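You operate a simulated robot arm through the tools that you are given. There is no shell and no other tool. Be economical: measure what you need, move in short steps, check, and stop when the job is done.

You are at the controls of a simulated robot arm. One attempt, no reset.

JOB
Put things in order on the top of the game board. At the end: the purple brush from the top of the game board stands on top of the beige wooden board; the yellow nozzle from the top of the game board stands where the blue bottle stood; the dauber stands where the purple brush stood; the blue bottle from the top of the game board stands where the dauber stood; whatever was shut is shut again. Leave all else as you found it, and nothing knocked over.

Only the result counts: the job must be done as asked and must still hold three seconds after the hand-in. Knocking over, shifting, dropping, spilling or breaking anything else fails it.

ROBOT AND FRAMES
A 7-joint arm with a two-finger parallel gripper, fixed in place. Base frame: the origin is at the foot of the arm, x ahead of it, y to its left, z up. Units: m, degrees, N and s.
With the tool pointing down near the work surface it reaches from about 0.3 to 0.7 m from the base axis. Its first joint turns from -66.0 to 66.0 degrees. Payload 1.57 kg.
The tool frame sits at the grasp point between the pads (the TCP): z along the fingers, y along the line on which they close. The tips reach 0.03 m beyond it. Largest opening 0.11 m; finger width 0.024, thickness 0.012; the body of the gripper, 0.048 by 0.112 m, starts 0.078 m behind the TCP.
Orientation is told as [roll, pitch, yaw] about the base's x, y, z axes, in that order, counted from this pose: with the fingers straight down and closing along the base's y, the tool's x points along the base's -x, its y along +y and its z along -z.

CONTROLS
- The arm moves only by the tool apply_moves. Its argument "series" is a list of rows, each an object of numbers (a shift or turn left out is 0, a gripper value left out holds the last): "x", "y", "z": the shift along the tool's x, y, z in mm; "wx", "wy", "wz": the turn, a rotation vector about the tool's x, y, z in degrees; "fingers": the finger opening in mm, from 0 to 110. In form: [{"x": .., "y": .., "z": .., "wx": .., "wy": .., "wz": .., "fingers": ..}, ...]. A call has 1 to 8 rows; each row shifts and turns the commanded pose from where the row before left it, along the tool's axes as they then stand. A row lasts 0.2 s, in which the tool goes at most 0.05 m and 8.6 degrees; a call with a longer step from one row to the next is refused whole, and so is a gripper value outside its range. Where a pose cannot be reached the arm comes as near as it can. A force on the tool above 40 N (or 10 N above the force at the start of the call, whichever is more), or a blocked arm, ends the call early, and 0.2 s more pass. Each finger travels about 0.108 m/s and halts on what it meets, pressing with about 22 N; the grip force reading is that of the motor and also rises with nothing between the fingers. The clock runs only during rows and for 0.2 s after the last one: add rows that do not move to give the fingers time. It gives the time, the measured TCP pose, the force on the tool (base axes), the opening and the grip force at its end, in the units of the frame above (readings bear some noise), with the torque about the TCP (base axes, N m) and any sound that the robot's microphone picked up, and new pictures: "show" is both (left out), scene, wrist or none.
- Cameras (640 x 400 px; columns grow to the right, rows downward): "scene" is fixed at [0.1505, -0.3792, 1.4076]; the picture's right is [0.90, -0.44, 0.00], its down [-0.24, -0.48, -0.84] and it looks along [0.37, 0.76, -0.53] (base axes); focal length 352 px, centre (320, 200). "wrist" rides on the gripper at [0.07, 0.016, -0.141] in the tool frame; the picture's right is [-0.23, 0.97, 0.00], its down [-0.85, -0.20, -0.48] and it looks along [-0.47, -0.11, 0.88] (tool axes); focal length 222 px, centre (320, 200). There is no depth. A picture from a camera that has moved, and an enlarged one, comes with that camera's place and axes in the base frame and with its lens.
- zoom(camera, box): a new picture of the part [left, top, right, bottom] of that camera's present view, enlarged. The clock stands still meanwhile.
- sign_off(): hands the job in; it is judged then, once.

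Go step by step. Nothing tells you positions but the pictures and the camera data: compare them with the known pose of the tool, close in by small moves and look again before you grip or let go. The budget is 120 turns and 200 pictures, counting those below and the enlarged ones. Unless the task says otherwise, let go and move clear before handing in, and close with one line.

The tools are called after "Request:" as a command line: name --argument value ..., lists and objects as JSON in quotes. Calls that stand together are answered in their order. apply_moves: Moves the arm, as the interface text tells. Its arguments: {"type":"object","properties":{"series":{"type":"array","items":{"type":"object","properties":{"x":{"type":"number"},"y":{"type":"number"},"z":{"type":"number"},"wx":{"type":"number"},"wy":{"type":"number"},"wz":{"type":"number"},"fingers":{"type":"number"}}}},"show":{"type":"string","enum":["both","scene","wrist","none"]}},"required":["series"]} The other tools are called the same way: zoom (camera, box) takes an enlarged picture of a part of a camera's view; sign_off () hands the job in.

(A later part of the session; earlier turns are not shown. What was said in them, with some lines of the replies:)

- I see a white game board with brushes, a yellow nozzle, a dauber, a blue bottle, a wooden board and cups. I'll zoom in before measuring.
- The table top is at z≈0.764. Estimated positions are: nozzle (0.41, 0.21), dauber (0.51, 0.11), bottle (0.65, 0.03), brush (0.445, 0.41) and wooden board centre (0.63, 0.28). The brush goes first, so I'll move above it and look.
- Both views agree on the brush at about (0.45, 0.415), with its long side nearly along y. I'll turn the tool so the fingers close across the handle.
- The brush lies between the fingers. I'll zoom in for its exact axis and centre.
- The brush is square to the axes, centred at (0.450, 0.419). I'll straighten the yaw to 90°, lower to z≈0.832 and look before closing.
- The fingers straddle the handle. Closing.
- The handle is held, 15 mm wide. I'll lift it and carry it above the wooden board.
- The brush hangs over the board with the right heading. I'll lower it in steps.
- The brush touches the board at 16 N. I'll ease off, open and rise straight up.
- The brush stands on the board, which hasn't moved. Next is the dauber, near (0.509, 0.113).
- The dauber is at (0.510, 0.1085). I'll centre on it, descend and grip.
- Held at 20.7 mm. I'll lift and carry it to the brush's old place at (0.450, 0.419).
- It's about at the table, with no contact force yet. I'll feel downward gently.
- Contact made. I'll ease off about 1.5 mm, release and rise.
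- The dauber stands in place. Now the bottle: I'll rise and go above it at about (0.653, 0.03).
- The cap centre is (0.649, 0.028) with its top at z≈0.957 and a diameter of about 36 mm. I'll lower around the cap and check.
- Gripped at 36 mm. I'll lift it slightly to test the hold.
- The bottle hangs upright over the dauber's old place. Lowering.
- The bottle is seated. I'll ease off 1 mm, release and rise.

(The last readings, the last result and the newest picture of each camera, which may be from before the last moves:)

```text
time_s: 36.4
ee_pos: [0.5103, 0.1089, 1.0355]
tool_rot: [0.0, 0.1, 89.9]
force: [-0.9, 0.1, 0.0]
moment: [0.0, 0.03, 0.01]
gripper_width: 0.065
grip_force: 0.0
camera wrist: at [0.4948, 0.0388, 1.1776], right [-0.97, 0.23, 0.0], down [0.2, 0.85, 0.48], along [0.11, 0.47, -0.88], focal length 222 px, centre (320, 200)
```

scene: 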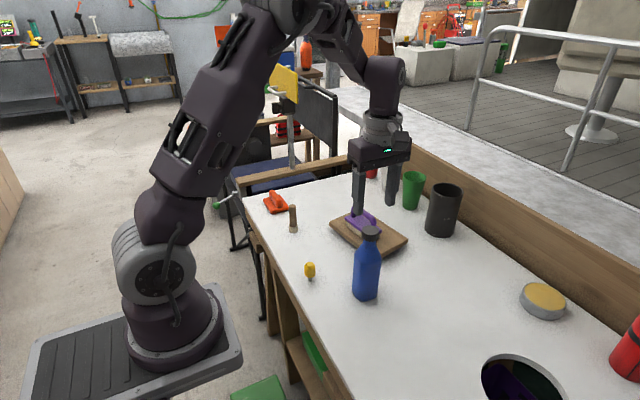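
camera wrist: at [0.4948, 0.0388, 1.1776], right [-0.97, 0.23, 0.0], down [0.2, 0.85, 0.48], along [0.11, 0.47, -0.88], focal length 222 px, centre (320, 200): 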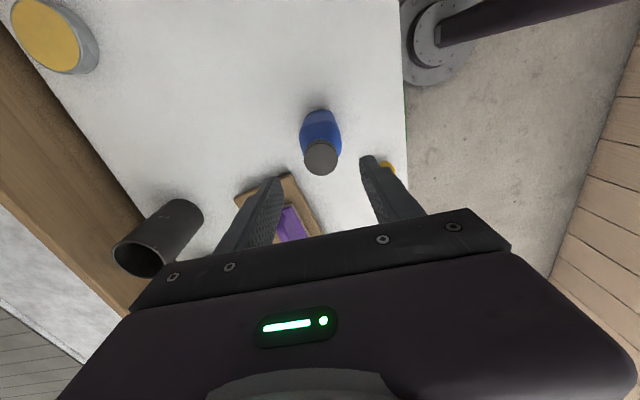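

The bottle stands in place. Now the nozzle near (0.409, 0.211).

Request:
apply_moves --series '[{"x": -25.5, "y": 25}, {"x": -25.5, "y": 25}, {"x": -25.5, "y": 25}, {"x": -25.5, "y": 26}, {"z": 45}, {"z": 45}, {"z": 30}, {}]' --show "both"

Request:
zoom --camera "wrist" --box '[270, 80, 370, 190]'

Request:
zoom --camera "scene" --box '[270, 220, 350, 300]'

```text
time_s: 38.2
ee_pos: [0.4095, 0.2102, 0.9161]
tool_rot: [0.0, 0.1, 89.9]
force: [0.3, -0.6, -0.5]
moment: [-0.02, 0.0, 0.03]
gripper_width: 0.0649
grip_force: 0.1
camera wrist: at [0.3941, 0.1408, 1.057], right [-0.97, 0.23, 0.0], down [0.2, 0.85, 0.48], along [0.11, 0.47, -0.88], focal length 222 px, centre (320, 200)
```

scene: 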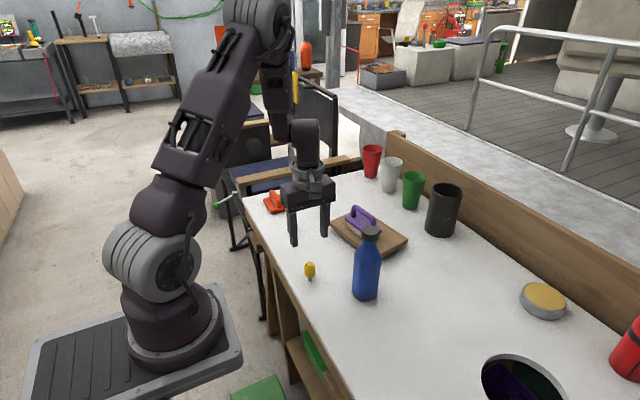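
wrist: 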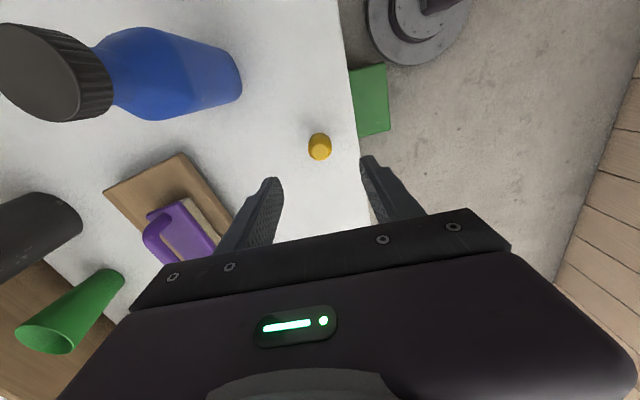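

```text
3.64 times, centred on (320, 135) of wrist
camera zoom: at [0.3941, 0.1408, 1.057], right [-0.97, 0.23, 0.0], down [0.2, 0.85, 0.48], along [0.11, 0.47, -0.88], focal length 808 px, centre (320, 436)
```

zoom: 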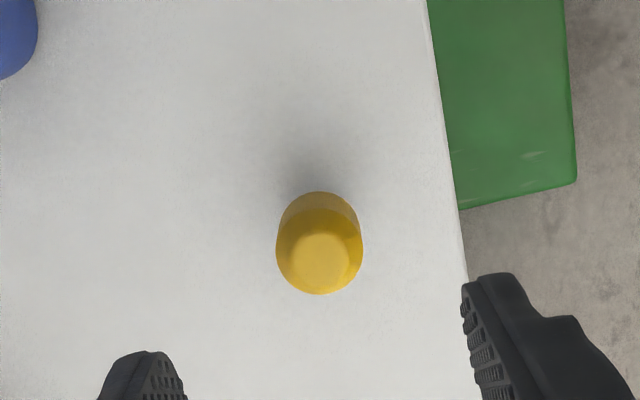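

```text
5.00 times, centred on (310, 260) of scene
camera zoom: at [0.1505, -0.3792, 1.4076], right [0.9, -0.44, 0.0], down [-0.24, -0.48, -0.84], along [0.37, 0.76, -0.53], focal length 1758 px, centre (370, -100)
```

zoom: 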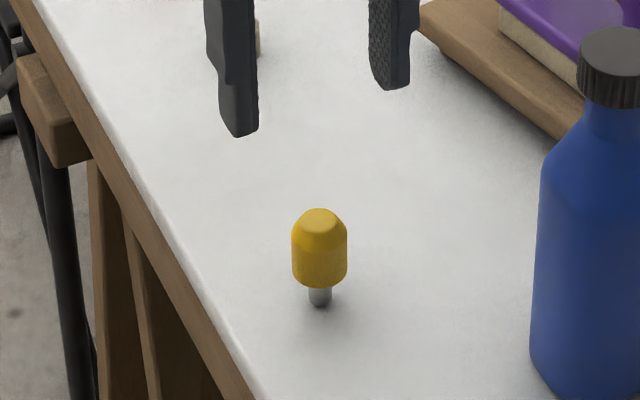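

The nozzle is at (0.410, 0.210), with its yellow part from z 0.781 to 0.82. I'll lower to z≈0.804.

Request:
apply_moves --series '[{"z": 40}, {"z": 35}, {"z": 25}, {"z": 12}, {}]' --show "wrist"

Request:
zoom --camera "scene" --box '[270, 220, 350, 300]'

```text
time_s: 39.4
ee_pos: [0.4106, 0.2105, 0.8048]
tool_rot: [0.0, 0.0, 89.9]
force: [-0.7, 0.3, 1.2]
moment: [0.03, -0.01, 0.01]
gripper_width: 0.0647
grip_force: 0.0
camera wrist: at [0.395, 0.1406, 0.9461], right [-0.97, 0.23, 0.0], down [0.2, 0.85, 0.48], along [0.11, 0.47, -0.88], focal length 222 px, centre (320, 200)
```

wrist: 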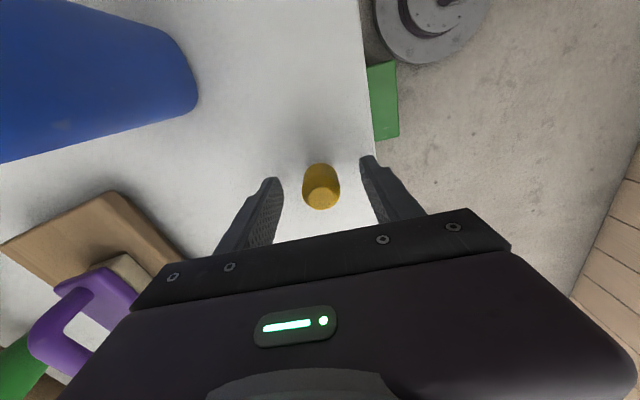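

```text
5.00 times, centred on (310, 260) of scene
camera zoom: at [0.1505, -0.3792, 1.4076], right [0.9, -0.44, 0.0], down [-0.24, -0.48, -0.84], along [0.37, 0.76, -0.53], focal length 1758 px, centre (370, -100)
```

zoom: 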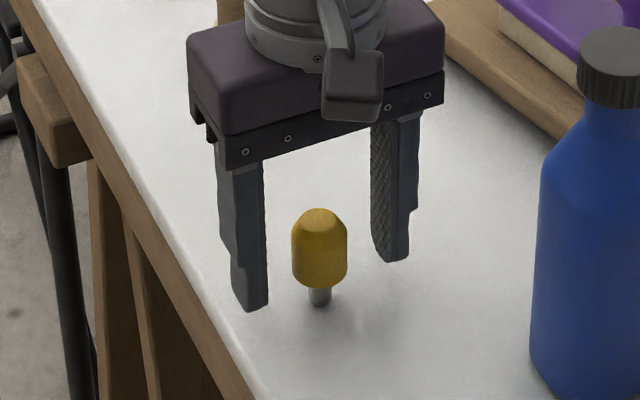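

Well centred. Closing.

Request:
apply_moves --series '[{"fingers": 45}, {"fingers": 32}, {"fingers": 12}, {}, {}]' --show "none"

Request:
zoom --camera "scene" --box '[270, 220, 350, 300]'

```text
time_s: 40.6
ee_pos: [0.4113, 0.2108, 0.8051]
tool_rot: [0.1, 0.0, 89.9]
force: [0.2, 0.2, 0.0]
moment: [-0.01, -0.03, -0.05]
gripper_width: 0.0262
grip_force: 22.7
```

```text
5.00 times, centred on (310, 260) of scene
camera zoom: at [0.1505, -0.3792, 1.4076], right [0.9, -0.44, 0.0], down [-0.24, -0.48, -0.84], along [0.37, 0.76, -0.53], focal length 1758 px, centre (370, -100)
```

zoom: 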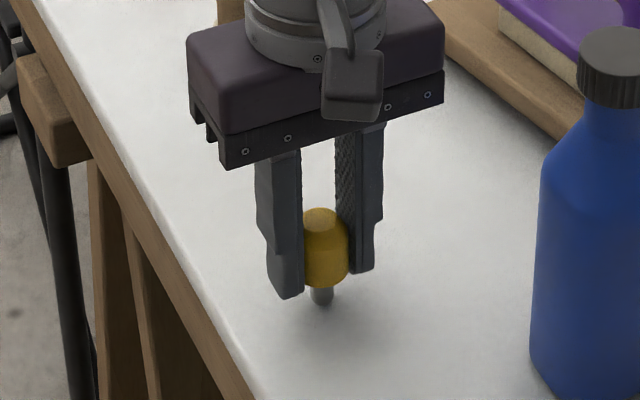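

Held at 26 mm. I'll raise it well above the bottle, then carry it to the bottle's old place.

Request:
apply_moves --series '[{"z": -35}, {"z": -45}, {"z": -45}, {"z": -45}, {"z": -45}, {"z": -40}, {}]' --show "none"

Request:
apply_moves --series '[{"x": 26, "y": -34}, {"x": 26, "y": -34}, {"x": 26, "y": -34}, {"x": 26, "y": -34}, {"x": 26, "y": -34}, {"x": 26, "y": -34}, {"x": 26, "y": -35}, {}]' --show "both"

```text
time_s: 42.2
ee_pos: [0.4092, 0.2118, 1.0602]
tool_rot: [-0.1, 0.0, 89.9]
force: [0.9, -0.1, -0.5]
moment: [0.02, 0.01, -0.01]
gripper_width: 0.0264
grip_force: 21.6
```

```text
time_s: 44.0
ee_pos: [0.6495, 0.0263, 1.0591]
tool_rot: [0.0, 0.1, 89.9]
force: [-0.1, -0.3, -1.4]
moment: [0.03, 0.0, -0.01]
gripper_width: 0.0264
grip_force: 22.1
camera wrist: at [0.6334, -0.0437, 1.2007], right [-0.97, 0.23, 0.0], down [0.2, 0.85, 0.48], along [0.11, 0.47, -0.88], focal length 222 px, centre (320, 200)
```

scene: 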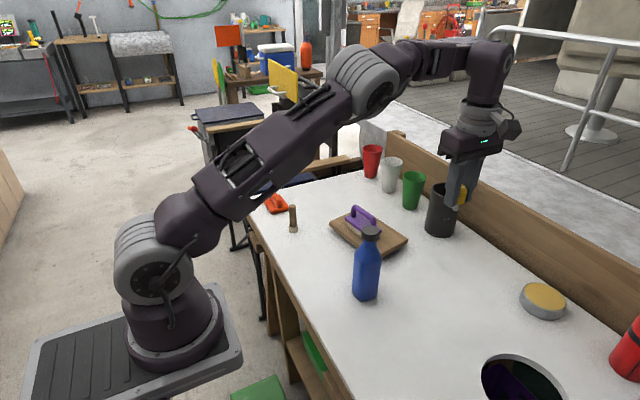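
wrist: 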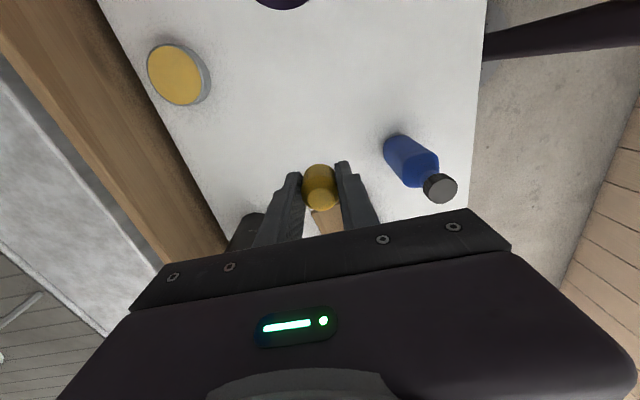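

I'll descend partway and check the arm's clearance over the bottle.

Request:
apply_moves --series '[{"x": -1, "z": 40}, {"z": 40}, {"z": 40}, {"z": 30}, {}]' --show "both"

```text
time_s: 45.2
ee_pos: [0.6476, 0.029, 0.9095]
tool_rot: [0.0, 0.0, 89.9]
force: [0.2, -0.5, -0.6]
moment: [-0.01, 0.01, 0.04]
gripper_width: 0.0267
grip_force: 22.1
camera wrist: at [0.6323, -0.0406, 1.0497], right [-0.97, 0.23, 0.0], down [0.2, 0.85, 0.48], along [0.11, 0.47, -0.88], focal length 222 px, centre (320, 200)
```

scene: 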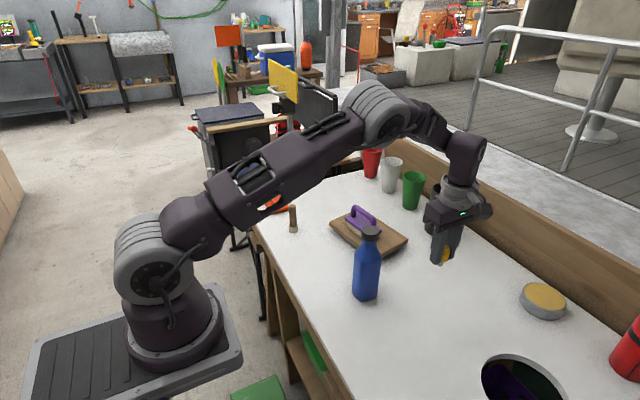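
wrist: 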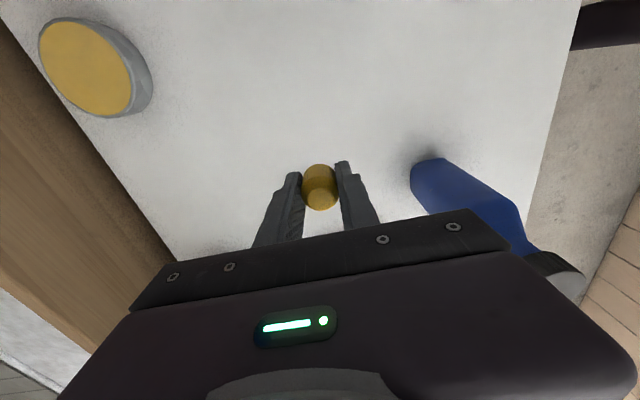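

The forearm stays above and to the side of the bottle. I'll lower on to just above the table.

Request:
apply_moves --series '[{"x": 1, "y": -1.2, "z": 30}, {"z": 30}, {"z": 25}, {"z": 14}, {"z": 4}, {}]' --show "scene"

Request:
zoom --camera "scene" --box '[330, 180, 490, 310]'

```text
time_s: 46.6
ee_pos: [0.6515, 0.0291, 0.807]
tool_rot: [-0.1, 0.0, 89.9]
force: [1.4, 0.0, -0.6]
moment: [0.01, -0.04, 0.04]
gripper_width: 0.0263
grip_force: 22.4
```

scene: 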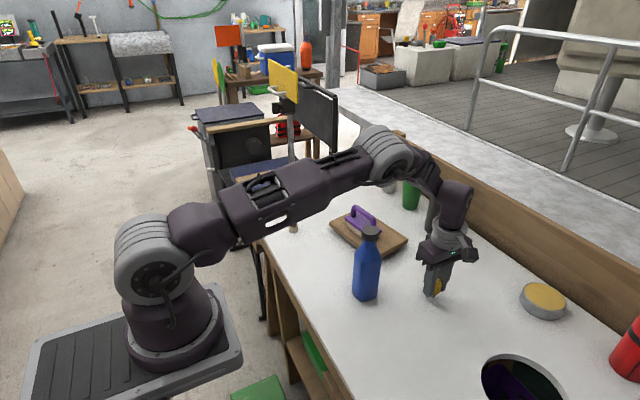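

```text
3.08 times, centred on (410, 245) of scene
camera zoom: at [0.1505, -0.3792, 1.4076], right [0.9, -0.44, 0.0], down [-0.24, -0.48, -0.84], along [0.37, 0.76, -0.53], focal length 1082 px, centre (43, 62)
```

zoom: 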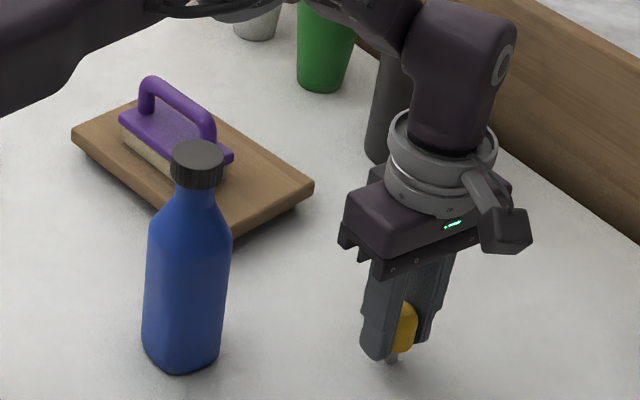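

Request:
apply_moves --series '[{"z": 1.5}, {}]' --show "none"

Request:
apply_moves --series '[{"z": 1}, {}]' --show "none"

```text
time_s: 47.2
ee_pos: [0.6497, 0.0297, 0.8054]
tool_rot: [0.0, 0.0, 90.0]
force: [-0.9, 0.0, 3.2]
moment: [0.01, 0.02, -0.01]
gripper_width: 0.0263
grip_force: 21.9
```

```text
time_s: 47.8
ee_pos: [0.6511, 0.0298, 0.8045]
tool_rot: [-0.1, 0.0, 89.8]
force: [-4.6, 1.6, 18.0]
moment: [0.08, 0.19, -0.02]
gripper_width: 0.0265
grip_force: 21.5
```

In contact. I'll ease off, release gently and rise.

Request:
apply_moves --series '[{"z": -1.2}, {}, {"fingers": 34}, {"fingers": 50}, {}, {"z": -25}, {"z": -40}, {"z": -45}]' --show "none"

Request:
apply_moves --series '[{"z": -45}, {"z": -45}, {}]' --show "both"

Request:
zoom --camera "scene" --box '[240, 180, 480, 330]'

```text
time_s: 49.6
ee_pos: [0.6489, 0.0273, 0.9164]
tool_rot: [0.0, 0.0, 90.0]
force: [-0.2, 1.0, -0.3]
moment: [0.01, 0.04, -0.02]
gripper_width: 0.0499
grip_force: 0.2
```

```text
time_s: 50.4
ee_pos: [0.6507, 0.0297, 1.0073]
tool_rot: [-0.1, 0.0, 89.9]
force: [0.1, -1.2, 0.2]
moment: [-0.03, -0.01, -0.03]
gripper_width: 0.0501
grip_force: 0.0
camera wrist: at [0.6338, -0.0399, 1.1475], right [-0.97, 0.23, 0.0], down [0.2, 0.85, 0.48], along [0.11, 0.47, -0.88], focal length 222 px, centre (320, 200)
```

scene: 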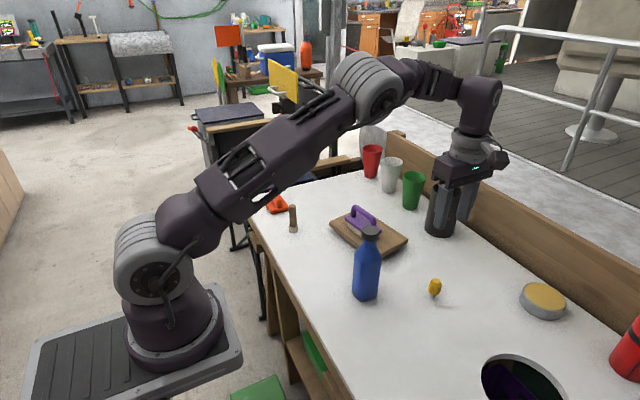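
wrist: 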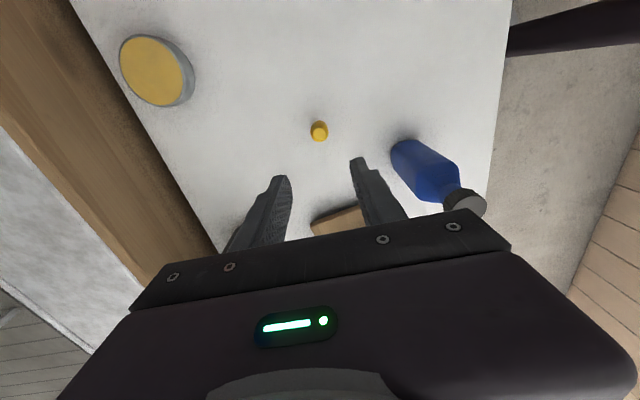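

```text
2.67 times, centred on (360, 255) of scene
camera zoom: at [0.1505, -0.3792, 1.4076], right [0.9, -0.44, 0.0], down [-0.24, -0.48, -0.84], along [0.37, 0.76, -0.53], focal length 938 px, centre (213, 53)
```

zoom: 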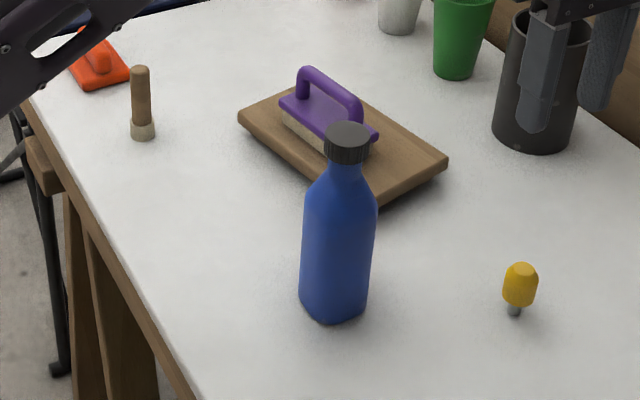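

Everything stands upright in its new place and the hand is clear, so I'm handing in.

Request:
sign_off

```text
The job is handed in.
```

The job is handed in: the purple brush is on the wooden board, the dauber is where the brush was, the blue bottle (cap still on) is where the dauber was, and the yellow nozzle is where the bottle was; everything was standing in the last pictures.
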